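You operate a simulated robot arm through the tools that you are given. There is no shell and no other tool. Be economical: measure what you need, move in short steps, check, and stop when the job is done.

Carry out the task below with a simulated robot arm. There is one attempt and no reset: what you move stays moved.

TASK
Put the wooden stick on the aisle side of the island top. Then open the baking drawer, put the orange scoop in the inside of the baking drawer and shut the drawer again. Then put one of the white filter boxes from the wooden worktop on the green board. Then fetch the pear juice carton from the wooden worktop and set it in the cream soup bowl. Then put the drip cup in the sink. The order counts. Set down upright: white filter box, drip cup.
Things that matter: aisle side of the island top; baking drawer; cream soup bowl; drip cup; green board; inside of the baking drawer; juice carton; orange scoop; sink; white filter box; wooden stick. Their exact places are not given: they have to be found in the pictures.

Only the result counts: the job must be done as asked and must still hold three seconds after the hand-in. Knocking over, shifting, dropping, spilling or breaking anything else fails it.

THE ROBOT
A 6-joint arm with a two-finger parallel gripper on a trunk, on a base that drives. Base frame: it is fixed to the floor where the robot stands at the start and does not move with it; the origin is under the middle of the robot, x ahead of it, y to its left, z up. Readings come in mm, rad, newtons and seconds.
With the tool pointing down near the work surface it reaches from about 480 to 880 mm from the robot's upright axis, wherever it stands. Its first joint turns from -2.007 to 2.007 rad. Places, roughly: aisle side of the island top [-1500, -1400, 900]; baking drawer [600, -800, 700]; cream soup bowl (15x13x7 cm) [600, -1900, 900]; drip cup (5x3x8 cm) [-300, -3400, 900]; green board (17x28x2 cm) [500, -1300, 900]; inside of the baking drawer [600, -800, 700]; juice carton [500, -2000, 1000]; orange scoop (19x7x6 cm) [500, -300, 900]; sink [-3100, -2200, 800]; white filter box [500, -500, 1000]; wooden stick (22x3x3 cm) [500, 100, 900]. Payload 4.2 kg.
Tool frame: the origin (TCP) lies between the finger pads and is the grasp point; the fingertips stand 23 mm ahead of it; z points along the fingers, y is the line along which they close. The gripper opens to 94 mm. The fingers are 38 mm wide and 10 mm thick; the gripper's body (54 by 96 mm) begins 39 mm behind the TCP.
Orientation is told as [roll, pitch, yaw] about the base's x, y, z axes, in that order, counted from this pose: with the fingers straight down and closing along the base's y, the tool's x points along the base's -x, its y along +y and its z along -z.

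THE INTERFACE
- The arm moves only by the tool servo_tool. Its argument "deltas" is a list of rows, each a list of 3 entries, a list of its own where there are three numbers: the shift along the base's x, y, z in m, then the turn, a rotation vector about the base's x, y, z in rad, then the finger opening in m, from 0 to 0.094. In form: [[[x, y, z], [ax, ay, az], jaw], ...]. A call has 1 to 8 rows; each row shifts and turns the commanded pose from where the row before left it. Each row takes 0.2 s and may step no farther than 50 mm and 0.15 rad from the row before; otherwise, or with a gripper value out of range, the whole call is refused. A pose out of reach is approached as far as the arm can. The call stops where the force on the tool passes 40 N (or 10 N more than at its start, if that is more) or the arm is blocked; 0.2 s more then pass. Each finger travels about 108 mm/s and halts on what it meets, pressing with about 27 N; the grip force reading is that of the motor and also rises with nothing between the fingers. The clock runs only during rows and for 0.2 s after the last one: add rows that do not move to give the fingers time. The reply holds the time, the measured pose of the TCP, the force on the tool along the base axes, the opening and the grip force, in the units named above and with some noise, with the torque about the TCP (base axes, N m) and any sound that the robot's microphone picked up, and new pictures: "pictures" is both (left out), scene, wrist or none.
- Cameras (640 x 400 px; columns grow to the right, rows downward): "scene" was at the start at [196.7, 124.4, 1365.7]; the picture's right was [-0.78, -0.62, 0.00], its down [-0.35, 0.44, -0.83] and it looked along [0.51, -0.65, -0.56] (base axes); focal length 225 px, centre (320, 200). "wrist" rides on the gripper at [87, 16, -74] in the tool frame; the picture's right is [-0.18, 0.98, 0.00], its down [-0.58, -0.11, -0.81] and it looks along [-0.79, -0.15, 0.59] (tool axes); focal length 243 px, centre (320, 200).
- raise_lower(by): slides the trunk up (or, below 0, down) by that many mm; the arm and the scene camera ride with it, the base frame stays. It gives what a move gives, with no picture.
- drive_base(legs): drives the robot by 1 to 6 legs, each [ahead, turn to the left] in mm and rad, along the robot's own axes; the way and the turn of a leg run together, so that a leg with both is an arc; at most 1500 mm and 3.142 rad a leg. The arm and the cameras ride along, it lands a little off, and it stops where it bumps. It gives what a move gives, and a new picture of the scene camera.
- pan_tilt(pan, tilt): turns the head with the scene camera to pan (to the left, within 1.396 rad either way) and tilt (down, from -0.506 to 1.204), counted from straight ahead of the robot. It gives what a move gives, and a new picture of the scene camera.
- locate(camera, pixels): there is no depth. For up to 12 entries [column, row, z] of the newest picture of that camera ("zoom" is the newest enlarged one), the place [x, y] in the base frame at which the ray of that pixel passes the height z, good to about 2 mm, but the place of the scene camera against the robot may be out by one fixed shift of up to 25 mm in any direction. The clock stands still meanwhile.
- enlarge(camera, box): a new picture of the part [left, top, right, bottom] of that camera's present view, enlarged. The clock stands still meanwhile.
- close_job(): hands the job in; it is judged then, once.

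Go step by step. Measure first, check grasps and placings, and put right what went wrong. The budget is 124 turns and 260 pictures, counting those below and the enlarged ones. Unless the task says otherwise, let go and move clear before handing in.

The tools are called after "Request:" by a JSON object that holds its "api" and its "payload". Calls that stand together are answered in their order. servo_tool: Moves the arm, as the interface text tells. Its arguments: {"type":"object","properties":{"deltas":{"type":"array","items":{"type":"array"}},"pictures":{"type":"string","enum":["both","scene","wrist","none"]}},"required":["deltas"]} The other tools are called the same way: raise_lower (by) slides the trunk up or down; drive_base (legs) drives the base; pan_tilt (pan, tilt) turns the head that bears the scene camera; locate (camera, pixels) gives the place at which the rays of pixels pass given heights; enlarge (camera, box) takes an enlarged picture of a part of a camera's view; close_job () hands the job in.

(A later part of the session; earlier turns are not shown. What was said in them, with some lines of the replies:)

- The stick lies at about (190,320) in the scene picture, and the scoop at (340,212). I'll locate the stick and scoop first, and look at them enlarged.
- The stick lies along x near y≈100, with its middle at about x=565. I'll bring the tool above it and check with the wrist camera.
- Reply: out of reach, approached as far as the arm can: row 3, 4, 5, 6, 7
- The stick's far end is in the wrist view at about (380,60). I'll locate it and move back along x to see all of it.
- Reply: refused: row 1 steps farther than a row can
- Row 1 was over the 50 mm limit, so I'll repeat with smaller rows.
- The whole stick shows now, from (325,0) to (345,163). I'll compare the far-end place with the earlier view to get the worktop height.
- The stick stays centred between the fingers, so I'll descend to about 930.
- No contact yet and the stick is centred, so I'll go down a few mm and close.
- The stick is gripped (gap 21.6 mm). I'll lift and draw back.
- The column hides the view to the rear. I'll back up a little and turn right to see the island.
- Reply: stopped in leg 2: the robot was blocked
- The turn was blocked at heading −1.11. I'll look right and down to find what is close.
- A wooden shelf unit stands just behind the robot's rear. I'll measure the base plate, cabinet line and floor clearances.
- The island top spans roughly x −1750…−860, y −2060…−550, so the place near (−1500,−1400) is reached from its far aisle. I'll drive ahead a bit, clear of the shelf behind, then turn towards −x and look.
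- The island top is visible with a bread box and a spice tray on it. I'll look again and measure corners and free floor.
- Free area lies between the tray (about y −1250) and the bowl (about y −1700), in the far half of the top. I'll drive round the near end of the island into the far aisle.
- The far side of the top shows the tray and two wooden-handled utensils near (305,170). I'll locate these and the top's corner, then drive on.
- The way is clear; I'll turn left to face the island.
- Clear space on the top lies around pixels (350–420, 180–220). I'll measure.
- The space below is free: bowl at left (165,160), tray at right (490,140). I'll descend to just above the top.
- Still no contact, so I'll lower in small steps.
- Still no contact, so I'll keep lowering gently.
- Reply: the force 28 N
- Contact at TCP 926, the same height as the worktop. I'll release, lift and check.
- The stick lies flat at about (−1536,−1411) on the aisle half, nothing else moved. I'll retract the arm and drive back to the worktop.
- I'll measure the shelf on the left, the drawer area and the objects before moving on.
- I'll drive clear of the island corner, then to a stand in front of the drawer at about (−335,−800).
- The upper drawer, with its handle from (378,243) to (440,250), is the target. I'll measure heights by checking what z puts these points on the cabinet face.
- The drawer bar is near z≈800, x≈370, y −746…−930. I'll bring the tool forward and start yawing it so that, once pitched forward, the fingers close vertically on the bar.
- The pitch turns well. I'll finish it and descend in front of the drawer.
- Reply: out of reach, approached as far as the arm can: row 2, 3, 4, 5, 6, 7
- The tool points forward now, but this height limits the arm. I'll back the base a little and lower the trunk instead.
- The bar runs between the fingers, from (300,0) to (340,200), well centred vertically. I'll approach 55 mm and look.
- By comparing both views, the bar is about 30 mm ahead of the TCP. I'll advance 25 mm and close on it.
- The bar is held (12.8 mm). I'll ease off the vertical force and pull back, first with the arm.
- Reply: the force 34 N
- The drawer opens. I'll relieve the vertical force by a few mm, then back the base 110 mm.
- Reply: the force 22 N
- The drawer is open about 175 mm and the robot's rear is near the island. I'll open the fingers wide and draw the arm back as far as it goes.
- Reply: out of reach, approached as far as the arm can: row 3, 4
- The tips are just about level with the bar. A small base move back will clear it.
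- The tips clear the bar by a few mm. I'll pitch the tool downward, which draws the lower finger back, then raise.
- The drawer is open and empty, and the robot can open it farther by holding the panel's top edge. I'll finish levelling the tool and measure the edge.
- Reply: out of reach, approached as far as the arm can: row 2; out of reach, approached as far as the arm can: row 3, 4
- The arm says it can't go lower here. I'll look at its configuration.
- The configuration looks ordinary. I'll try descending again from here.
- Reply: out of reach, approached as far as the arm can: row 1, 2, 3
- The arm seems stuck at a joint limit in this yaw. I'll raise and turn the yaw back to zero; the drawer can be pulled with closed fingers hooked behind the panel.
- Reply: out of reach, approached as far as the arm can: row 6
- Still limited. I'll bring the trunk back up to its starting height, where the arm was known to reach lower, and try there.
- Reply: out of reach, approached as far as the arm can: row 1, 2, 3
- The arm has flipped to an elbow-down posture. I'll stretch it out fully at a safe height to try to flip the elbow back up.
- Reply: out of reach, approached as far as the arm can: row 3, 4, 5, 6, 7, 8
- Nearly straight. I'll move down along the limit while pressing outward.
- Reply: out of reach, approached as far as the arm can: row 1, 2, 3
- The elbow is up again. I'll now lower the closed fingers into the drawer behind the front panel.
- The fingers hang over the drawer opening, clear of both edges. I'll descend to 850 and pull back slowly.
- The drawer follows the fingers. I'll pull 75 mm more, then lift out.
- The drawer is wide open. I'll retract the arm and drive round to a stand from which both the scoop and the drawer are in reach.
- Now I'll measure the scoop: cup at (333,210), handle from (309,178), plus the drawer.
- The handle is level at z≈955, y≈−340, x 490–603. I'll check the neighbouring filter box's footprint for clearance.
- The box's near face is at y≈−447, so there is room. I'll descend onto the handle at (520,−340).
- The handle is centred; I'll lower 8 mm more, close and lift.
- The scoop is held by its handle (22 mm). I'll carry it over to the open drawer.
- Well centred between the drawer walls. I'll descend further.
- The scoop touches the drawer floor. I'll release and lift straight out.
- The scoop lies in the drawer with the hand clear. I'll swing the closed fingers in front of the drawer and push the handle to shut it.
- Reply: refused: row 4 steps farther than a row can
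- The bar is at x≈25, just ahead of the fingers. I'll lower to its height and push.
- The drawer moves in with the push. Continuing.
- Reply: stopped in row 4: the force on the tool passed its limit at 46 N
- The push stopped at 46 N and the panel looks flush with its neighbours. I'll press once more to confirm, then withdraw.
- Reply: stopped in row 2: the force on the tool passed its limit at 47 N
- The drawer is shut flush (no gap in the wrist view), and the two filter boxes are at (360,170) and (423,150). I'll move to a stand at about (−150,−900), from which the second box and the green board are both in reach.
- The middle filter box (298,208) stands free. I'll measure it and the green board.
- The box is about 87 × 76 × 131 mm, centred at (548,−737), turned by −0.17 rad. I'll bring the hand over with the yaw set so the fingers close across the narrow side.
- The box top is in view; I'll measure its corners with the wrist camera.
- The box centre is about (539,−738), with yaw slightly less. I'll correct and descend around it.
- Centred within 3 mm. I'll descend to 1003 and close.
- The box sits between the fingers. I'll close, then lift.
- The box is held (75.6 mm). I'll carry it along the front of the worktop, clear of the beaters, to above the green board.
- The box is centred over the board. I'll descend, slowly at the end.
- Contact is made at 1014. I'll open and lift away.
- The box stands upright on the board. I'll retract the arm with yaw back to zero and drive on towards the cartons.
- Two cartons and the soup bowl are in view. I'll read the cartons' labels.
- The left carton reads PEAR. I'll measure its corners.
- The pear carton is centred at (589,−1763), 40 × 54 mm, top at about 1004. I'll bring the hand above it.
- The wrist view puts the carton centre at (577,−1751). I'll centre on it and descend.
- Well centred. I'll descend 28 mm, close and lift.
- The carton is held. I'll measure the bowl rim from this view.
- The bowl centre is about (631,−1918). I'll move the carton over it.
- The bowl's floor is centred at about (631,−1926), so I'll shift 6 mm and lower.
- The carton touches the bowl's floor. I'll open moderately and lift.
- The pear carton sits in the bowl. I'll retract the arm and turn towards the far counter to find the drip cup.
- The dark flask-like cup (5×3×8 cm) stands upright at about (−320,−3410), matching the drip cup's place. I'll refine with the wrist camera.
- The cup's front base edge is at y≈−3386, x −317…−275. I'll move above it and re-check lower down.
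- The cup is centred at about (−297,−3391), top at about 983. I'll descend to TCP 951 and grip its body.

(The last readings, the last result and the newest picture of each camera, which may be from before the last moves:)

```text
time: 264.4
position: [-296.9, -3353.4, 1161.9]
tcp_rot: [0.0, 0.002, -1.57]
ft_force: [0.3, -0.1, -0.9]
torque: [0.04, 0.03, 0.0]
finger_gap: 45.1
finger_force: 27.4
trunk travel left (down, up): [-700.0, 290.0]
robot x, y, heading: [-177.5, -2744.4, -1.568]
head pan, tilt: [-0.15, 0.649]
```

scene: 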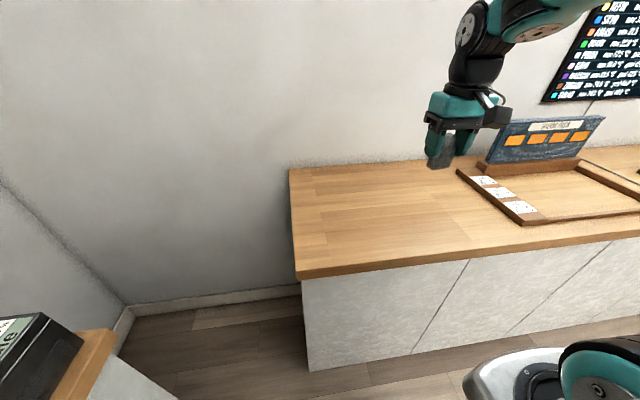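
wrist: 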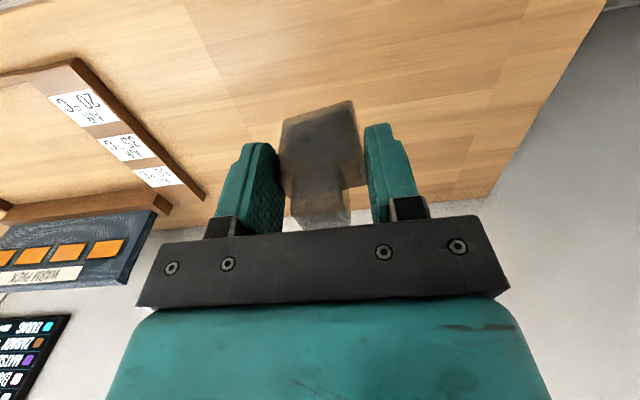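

The drip cup is held upright (45 mm). I'll retract and drive along the gap between the island and the far counter towards the sink.

Request:
{"api": "servo_tool", "payload": {"deltas": [[[0.02, 0.04, 0], [0, 0, 0], 0.02], [[0.02, 0.04, 0], [0, 0, 0], 0.02], [[0.02, 0.03, 0], [0, 0, 0], 0.02], [[0, 0, 0], [0, 0, 0], 0.02]], "pictures": "none"}}

Request:
{"api": "drive_base", "payload": {"legs": [[0, -1.573], [1300, 0]]}}

Request:
{"api": "pan_tilt", "payload": {"pan": 0.1, "tilt": 0.5}}

```text
time: 265.4
position: [-236.8, -3242.6, 1160.4]
tcp_rot: [0.0, 0.001, -1.568]
ft_force: [0.4, 0.5, -1.1]
torque: [0.03, -0.01, 0.05]
finger_gap: 45.3
finger_force: 27.1
trunk travel left (down, up): [-700.0, 290.0]
robot x, y, heading: [-179.3, -2743.5, -1.57]
head pan, tilt: [-0.15, 0.649]
```

```text
time: 275.8
position: [-1974.0, -2640.8, 1160.0]
tcp_rot: [0.0, 0.001, 3.124]
ft_force: [-0.3, 0.0, -0.4]
torque: [0.02, 0.0, -0.04]
finger_gap: 42.8
finger_force: 27.3
trunk travel left (down, up): [-700.0, 290.0]
robot x, y, heading: [-1474.2, -2710.4, 3.128]
head pan, tilt: [-0.15, 0.649]
```

scene: 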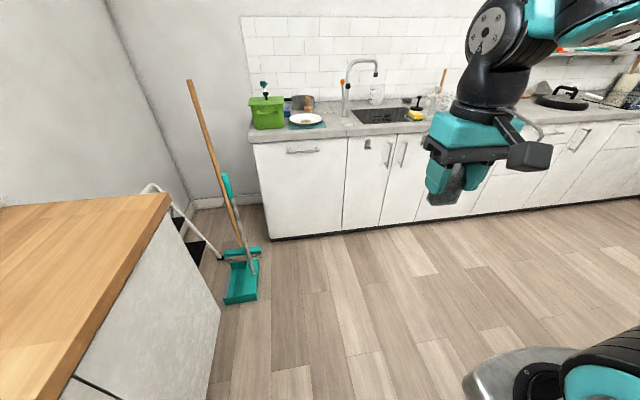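

```text
time: 276.6
position: [-1973.3, -2640.4, 1160.7]
tcp_rot: [0.0, 0.003, 3.124]
ft_force: [0.0, -0.2, -0.9]
torque: [-0.02, -0.04, -0.01]
finger_gap: 42.9
finger_force: 26.6
trunk travel left (down, up): [-700.0, 290.0]
robot x, y, heading: [-1476.8, -2713.3, 3.125]
head pan, tilt: [0.099, 0.499]
```

scene: 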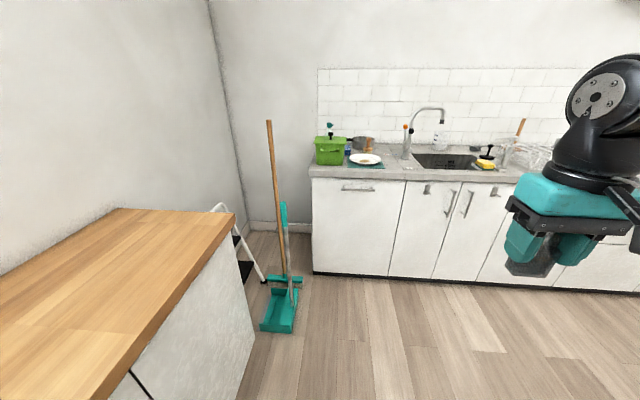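

The sink is visible at (445,160). I'll measure it, the broom and the free floor.

Request:
{"api": "locate", "payload": {"camera": "scene", "pixels": [[445, 160, 900], [414, 153, 900], [484, 165, 900], [295, 335, 0], [305, 285, 0], [400, 278, 0], [400, 181, 890], [250, 235, 900]]}}

Request:
{"api": "enlarge", "payload": {"camera": "scene", "box": [380, 90, 560, 210]}}

```text
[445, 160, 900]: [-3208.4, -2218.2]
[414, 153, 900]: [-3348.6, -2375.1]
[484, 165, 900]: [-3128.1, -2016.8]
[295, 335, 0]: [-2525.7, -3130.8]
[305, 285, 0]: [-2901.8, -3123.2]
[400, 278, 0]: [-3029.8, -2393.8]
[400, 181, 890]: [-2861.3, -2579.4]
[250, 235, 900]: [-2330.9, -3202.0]
```

```text
3.33 times, centred on (470, 150) of scene
```

zoom: 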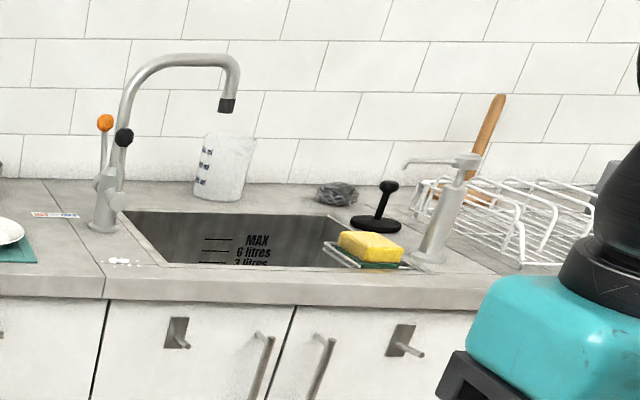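

I'll drive diagonally to a stand in front of the sink at about (−2400,−2250).

Request:
{"api": "drive_base", "payload": {"legs": [[0, -0.45], [1030, 0], [0, 0.463]]}}

Request:
{"api": "pan_tilt", "payload": {"pan": 0.05, "tilt": 0.7}}

```text
time: 284.5
position: [-2889.2, -2185.1, 1160.3]
tcp_rot: [0.001, 0.002, 3.136]
ft_force: [0.1, -0.8, -0.7]
torque: [0.03, -0.02, 0.01]
finger_gap: 43.0
finger_force: 27.4
trunk travel left (down, up): [-700.0, 290.0]
robot x, y, heading: [-2390.8, -2249.5, 3.137]
head pan, tilt: [0.099, 0.499]
```

scene: 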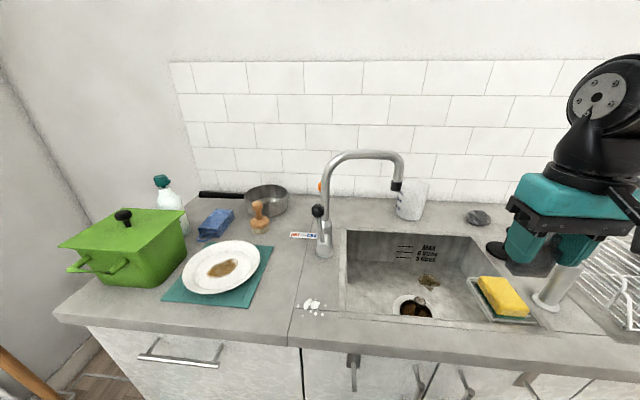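

```text
time: 285.2
position: [-2889.7, -2185.5, 1160.5]
tcp_rot: [0.0, 0.002, 3.137]
ft_force: [0.8, 0.9, -0.7]
torque: [-0.03, 0.01, -0.03]
finger_gap: 43.0
finger_force: 27.2
trunk travel left (down, up): [-700.0, 290.0]
robot x, y, heading: [-2391.3, -2248.9, 3.138]
head pan, tilt: [0.051, 0.7]
```

scene: 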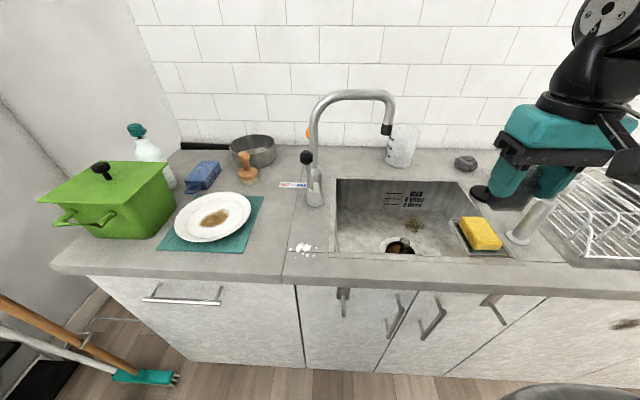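

Request:
{"api": "locate", "payload": {"camera": "scene", "pixels": [[337, 180, 905], [466, 181, 905], [334, 252, 905], [512, 255, 905], [455, 222, 905], [400, 246, 750], [415, 226, 750], [360, 225, 750], [340, 180, 750], [385, 130, 1050], [385, 95, 1150]]}}

Request:
{"api": "enlarge", "payload": {"camera": "scene", "box": [290, 80, 540, 280]}}

```text
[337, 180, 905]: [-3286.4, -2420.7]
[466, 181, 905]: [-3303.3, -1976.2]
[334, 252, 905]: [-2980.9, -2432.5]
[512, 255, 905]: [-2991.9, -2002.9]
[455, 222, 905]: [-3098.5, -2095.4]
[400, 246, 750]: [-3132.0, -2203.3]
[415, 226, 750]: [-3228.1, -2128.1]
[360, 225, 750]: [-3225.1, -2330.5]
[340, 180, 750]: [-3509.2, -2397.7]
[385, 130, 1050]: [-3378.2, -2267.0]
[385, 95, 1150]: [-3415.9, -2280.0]
```

```text
2.00 times, centred on (415, 180) of scene
```

zoom: 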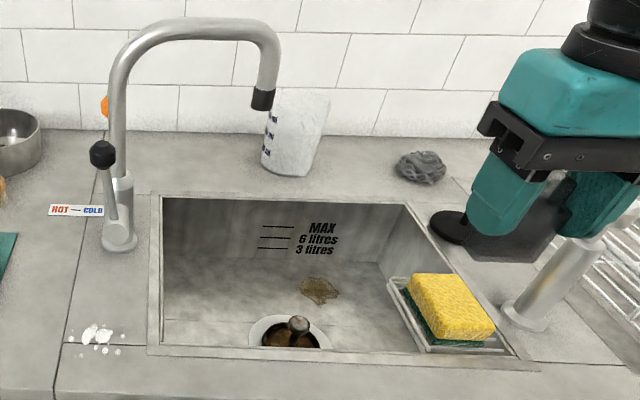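

Sink: floor at z≈755, free flat area left of the drain around (−3075,−2310), with the faucet arc at x≈−3195 and sponge rack on the right. I'll turn the hand so its camera lies along the sink's length, then move over that spot.

Request:
{"api": "servo_tool", "payload": {"deltas": [[[0, 0, 0], [0, 0, 0.15], 0.02], [[0, 0, 0], [0, 0, 0.15], 0.02], [[0, 0, 0], [0, 0, 0.15], 0.02], [[0, 0, 0], [0, 0, 0.15], 0.02], [[0, 0, 0], [0, 0, 0.15], 0.02], [[0, 0, 0], [0, 0, 0.15], 0.02], [[0, 0, 0], [0, 0, 0.15], 0.02], [[0, 0, 0], [0, 0, 0.15], 0.02]], "pictures": "none"}}

Request:
{"api": "servo_tool", "payload": {"deltas": [[[-0.02, -0.02, 0], [0, 0, 0.15], 0.02], [[-0.025, -0.02, 0], [0, 0, 0.15], 0.02], [[-0.025, -0.02, 0], [0, 0, 0.07], 0.02], [[-0.03, -0.02, 0], [0, 0, 0], 0.02], [[-0.03, -0.02, 0], [0, 0, 0], 0.02], [[-0.03, -0.02, 0], [0, 0, 0], 0.02], [[-0.025, -0.005, 0], [0, 0, 0], 0.02], [[0, 0, 0], [0, 0, 0], 0.02]], "pictures": "both"}}

```text
time: 287.1
position: [-2889.2, -2184.6, 1161.9]
tcp_rot: [0.001, 0.002, -1.945]
ft_force: [0.0, 0.2, 0.1]
torque: [-0.01, 0.01, 0.01]
finger_gap: 43.0
finger_force: 27.5
trunk travel left (down, up): [-700.0, 290.0]
robot x, y, heading: [-2388.7, -2245.9, 3.14]
head pan, tilt: [0.051, 0.7]
```

```text
time: 288.9
position: [-3075.6, -2312.1, 1160.6]
tcp_rot: [0.001, 0.002, -1.578]
ft_force: [0.0, -0.1, 0.2]
torque: [-0.03, 0.01, -0.04]
finger_gap: 43.4
finger_force: 26.7
trunk travel left (down, up): [-700.0, 290.0]
robot x, y, heading: [-2388.7, -2247.3, 3.139]
head pan, tilt: [0.051, 0.7]
```

scene: 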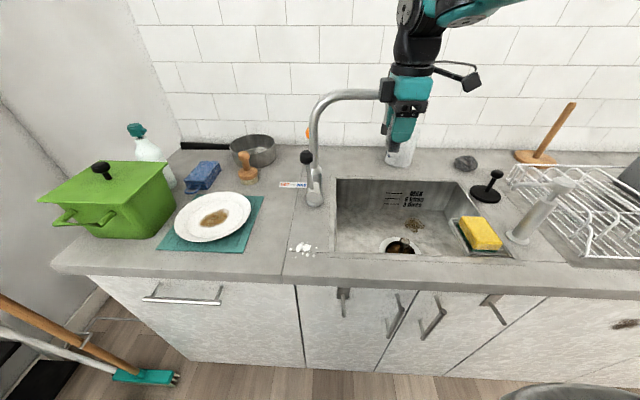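
wrist: 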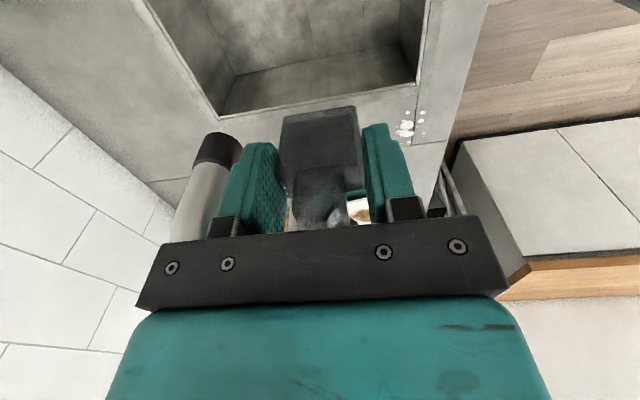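

The faucet nozzle shows close on the left at (215,150). I'll check its position and the sink edges before lowering.

Request:
{"api": "locate", "payload": {"camera": "wrist", "pixels": [[195, 160, 1106], [238, 140, 1106], [195, 160, 1080], [238, 140, 1080], [218, 118, 905], [420, 82, 905], [228, 75, 755], [400, 42, 755], [238, 140, 1130]]}}

```text
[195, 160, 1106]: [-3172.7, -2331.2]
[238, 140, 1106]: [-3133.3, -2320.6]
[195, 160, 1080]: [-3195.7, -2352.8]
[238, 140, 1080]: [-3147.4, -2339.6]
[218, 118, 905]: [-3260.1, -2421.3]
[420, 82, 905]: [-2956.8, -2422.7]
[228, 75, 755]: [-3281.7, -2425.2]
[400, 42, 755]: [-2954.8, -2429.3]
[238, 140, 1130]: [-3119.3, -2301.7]
```

Request:
{"api": "locate", "payload": {"camera": "scene", "pixels": [[386, 132, 1060], [386, 132, 1080], [386, 132, 1106], [386, 132, 1130], [386, 132, 1150], [322, 92, 1200], [375, 92, 1200], [314, 203, 905]]}}

```text
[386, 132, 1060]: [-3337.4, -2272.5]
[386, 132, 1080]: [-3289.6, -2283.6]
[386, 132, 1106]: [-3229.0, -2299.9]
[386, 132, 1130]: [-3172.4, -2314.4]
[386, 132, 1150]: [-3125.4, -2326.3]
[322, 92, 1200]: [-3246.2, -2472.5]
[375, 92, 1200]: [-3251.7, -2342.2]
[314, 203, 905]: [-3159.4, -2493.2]
```

To keep clear of the faucet I'll shift to (−3040,−2290), then lower into the sink.

Request:
{"api": "servo_tool", "payload": {"deltas": [[[0.035, 0.021, 0], [0, 0, 0], 0.02], [[0, 0, -0.05], [0, 0, 0], 0.02], [[0, 0, -0.05], [0, 0, 0], 0.02], [[0, 0, -0.05], [0, 0, 0], 0.02], [[0, 0, -0.04], [0, 0, 0], 0.02], [[0, 0, 0], [0, 0, 0], 0.02]], "pictures": "both"}}

```text
time: 290.2
position: [-3040.8, -2291.2, 970.5]
tcp_rot: [0.0, 0.0, -1.578]
ft_force: [0.7, 0.9, 0.0]
torque: [0.02, 0.01, -0.03]
finger_gap: 43.0
finger_force: 27.6
trunk travel left (down, up): [-700.0, 290.0]
robot x, y, heading: [-2391.4, -2249.1, 3.14]
head pan, tilt: [0.051, 0.7]
```

scene: 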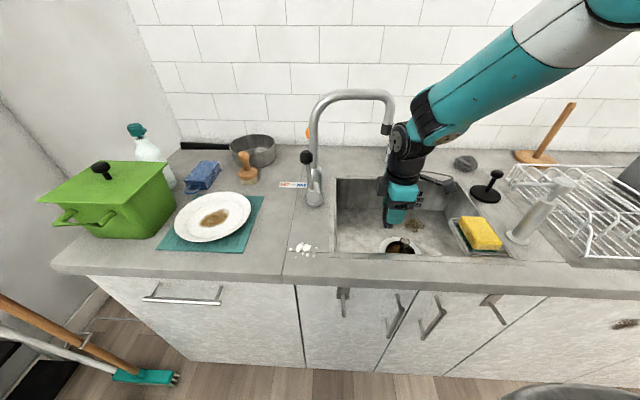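
wrist: 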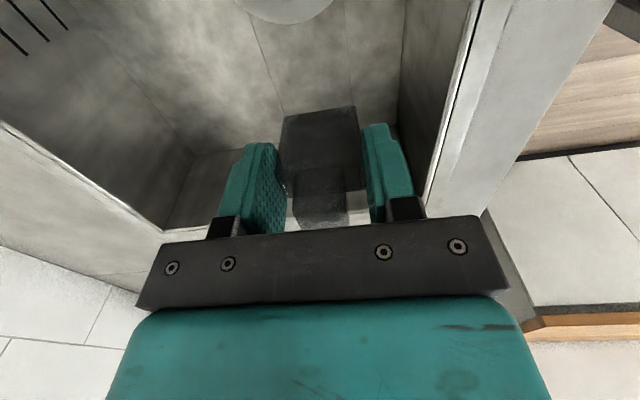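

Clear of faucet and walls. Lowering further.

Request:
{"api": "servo_tool", "payload": {"deltas": [[[0, 0, -0.04], [0, 0, 0], 0.02], [[0, 0, -0.04], [0, 0, 0], 0.02], [[0, 0, -0.03], [0, 0, 0], 0.02], [[0, 0, -0.02], [0, 0, 0], 0.02], [[0, 0, 0], [0, 0, 0], 0.02]], "pictures": "both"}}

```text
time: 291.4
position: [-3043.0, -2289.6, 840.7]
tcp_rot: [-0.002, -0.001, -1.578]
ft_force: [0.3, 0.6, -0.3]
torque: [0.0, 0.0, -0.01]
finger_gap: 43.2
finger_force: 27.1
trunk travel left (down, up): [-700.0, 290.0]
robot x, y, heading: [-2390.6, -2249.0, 3.141]
head pan, tilt: [0.051, 0.7]
```

scene: 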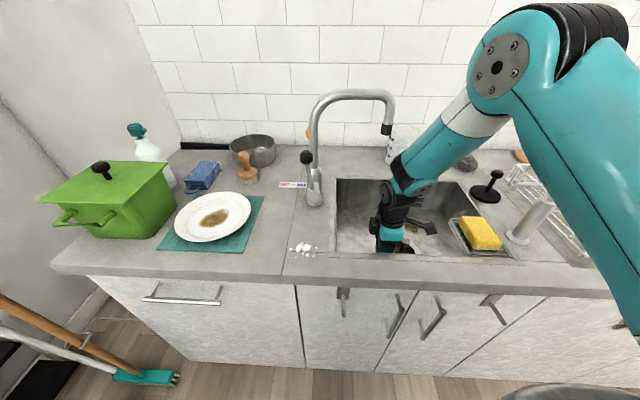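
wrist: 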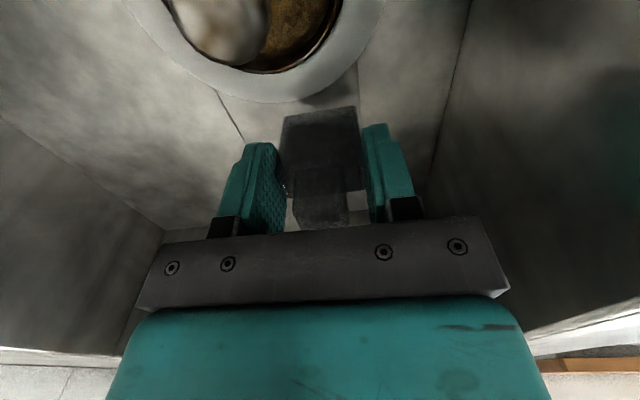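

Request:
{"api": "locate", "payload": {"camera": "wrist", "pixels": [[290, 103, 755], [350, 80, 755], [220, 70, 755], [385, 5, 755], [240, 60, 755], [290, 103, 780]]}}

```text
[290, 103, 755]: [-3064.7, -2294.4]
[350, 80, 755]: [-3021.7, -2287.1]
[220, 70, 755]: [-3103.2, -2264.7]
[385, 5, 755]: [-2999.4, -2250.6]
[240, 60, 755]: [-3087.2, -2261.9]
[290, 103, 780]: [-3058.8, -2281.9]
```

The drain flange reaches under the cup, so I'll shift 45 mm away from it before setting down.

Request:
{"api": "servo_tool", "payload": {"deltas": [[[0, -0.025, 0], [0, 0, 0], 0.02], [[0, -0.022, 0], [0, 0, 0], 0.02], [[0, 0, -0.015], [0, 0, 0], 0.02], [[0, 0, -0.01], [0, 0, 0], 0.02], [[0, 0, 0], [0, 0, 0], 0.02]], "pictures": "both"}}

```text
time: 292.6
position: [-3041.2, -2336.5, 817.3]
tcp_rot: [-0.001, 0.0, -1.578]
ft_force: [4.0, 0.2, 25.0]
torque: [-0.17, -0.14, 0.01]
finger_gap: 43.3
finger_force: 26.1
trunk travel left (down, up): [-700.0, 290.0]
robot x, y, heading: [-2389.5, -2248.6, 3.143]
head pan, tilt: [0.051, 0.7]
```

scene: 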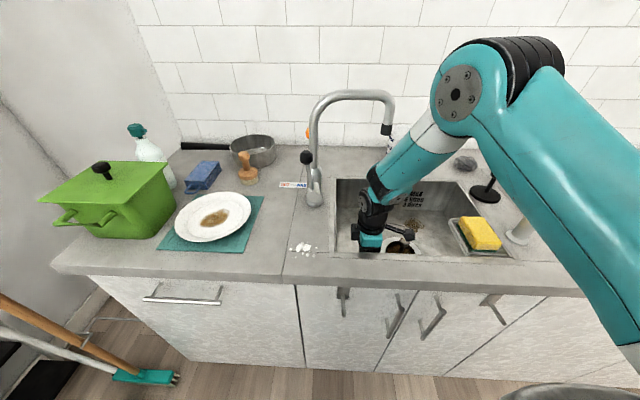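
wrist: 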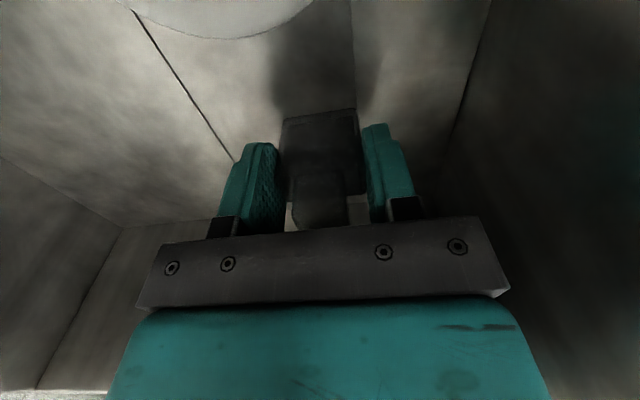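

Contact with the sink floor at 817 (25 N); the cup's base meets its shadow. I'll ease off, release and lift.

Request:
{"api": "servo_tool", "payload": {"deltas": [[[0, 0, 0.002], [0, 0, 0], 0.02], [[0, 0, 0], [0, 0, 0.0], 0.06], [[0, 0, 0], [0, 0, 0], 0.065], [[0, 0, 0], [0, 0, 0], 0.065]], "pictures": "wrist"}}

```text
time: 293.6
position: [-3039.3, -2335.7, 817.9]
tcp_rot: [0.0, 0.001, -1.577]
ft_force: [0.5, 0.5, 0.2]
torque: [0.03, -0.03, 0.0]
finger_gap: 65.1
finger_force: 0.0
trunk travel left (down, up): [-700.0, 290.0]
robot x, y, heading: [-2390.7, -2251.0, 3.14]
head pan, tilt: [0.051, 0.7]
```

wrist: 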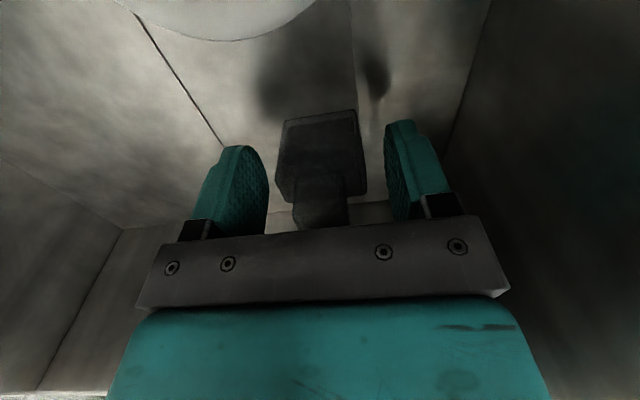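

The cup stands free and upright between the open fingers. I'll lift straight up and check.

Request:
{"api": "servo_tool", "payload": {"deltas": [[[0, 0, 0.03], [0, 0, 0], 0.065], [[0, 0, 0.05], [0, 0, 0], 0.065], [[0, 0, 0.05], [0, 0, 0], 0.065], [[0, 0, 0.05], [0, 0, 0], 0.065], [[0.02, 0, 0.045], [0, 0, 0], 0.065], [[0.03, 0.02, 0.03], [0, 0, 0], 0.065], [[0.04, 0.02, 0.02], [0, 0, 0], 0.065], [[0.04, 0.02, 0], [0, 0, 0], 0.065]], "pictures": "both"}}

Request:
{"api": "enlarge", "payload": {"camera": "scene", "box": [310, 160, 530, 280]}}

```text
time: 295.4
position: [-2910.3, -2276.9, 1093.6]
tcp_rot: [0.003, 0.001, -1.577]
ft_force: [-0.6, -0.4, -0.6]
torque: [-0.02, -0.02, 0.02]
finger_gap: 65.0
finger_force: 0.0
trunk travel left (down, up): [-700.0, 290.0]
robot x, y, heading: [-2388.7, -2249.3, 3.138]
head pan, tilt: [0.051, 0.7]
```

scene: 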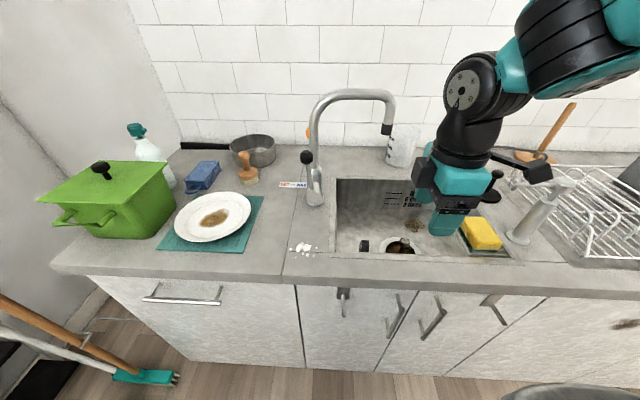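
wrist: 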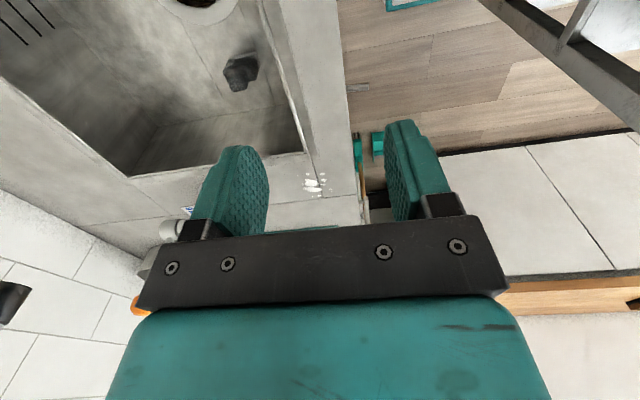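

```text
2.91 times, centred on (420, 220) of scene
```

zoom: 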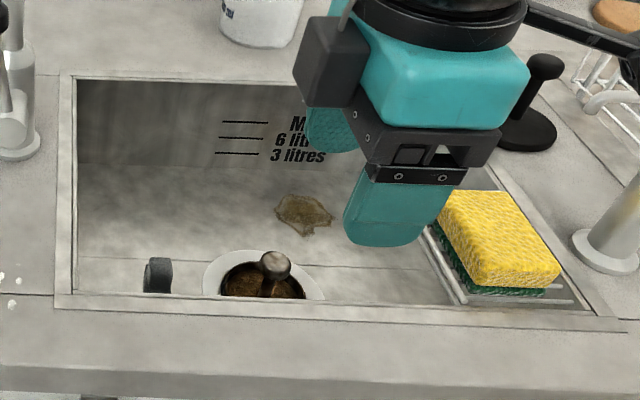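

Request:
{"api": "enlarge", "payload": {"camera": "wrist", "box": [200, 20, 290, 110]}}

```text
4.44 times, centred on (245, 65) of wrist
```

zoom: 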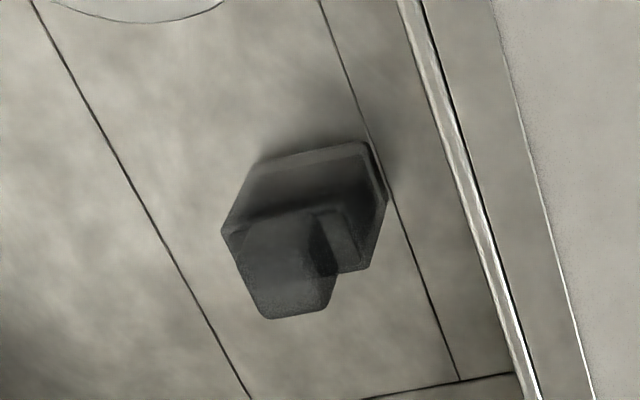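

The cup stands upright on the sink floor with the hand clear, and every step is done in order, so I'm handing in.

Request:
{"api": "close_job", "payload": {}}

```text
The job is handed in.
```

I carried out all five steps in the order asked and handed the job in. The result of the judging is not known to me.

- **Wooden stick:** it lies flat on the aisle side of the island top.
- **Orange scoop:** it is in the baking drawer, and the drawer is shut flush.
- **White filter box:** one box stands upright on the green board.
- **Pear juice carton:** it sits in the cream soup bowl.
- **Drip cup:** it stands upright in the sink, to the left of the drain.

While backing and turning early on, the base bumped the wooden shelf unit behind its starting place once and stopped. I saw nothing fall or shift there.
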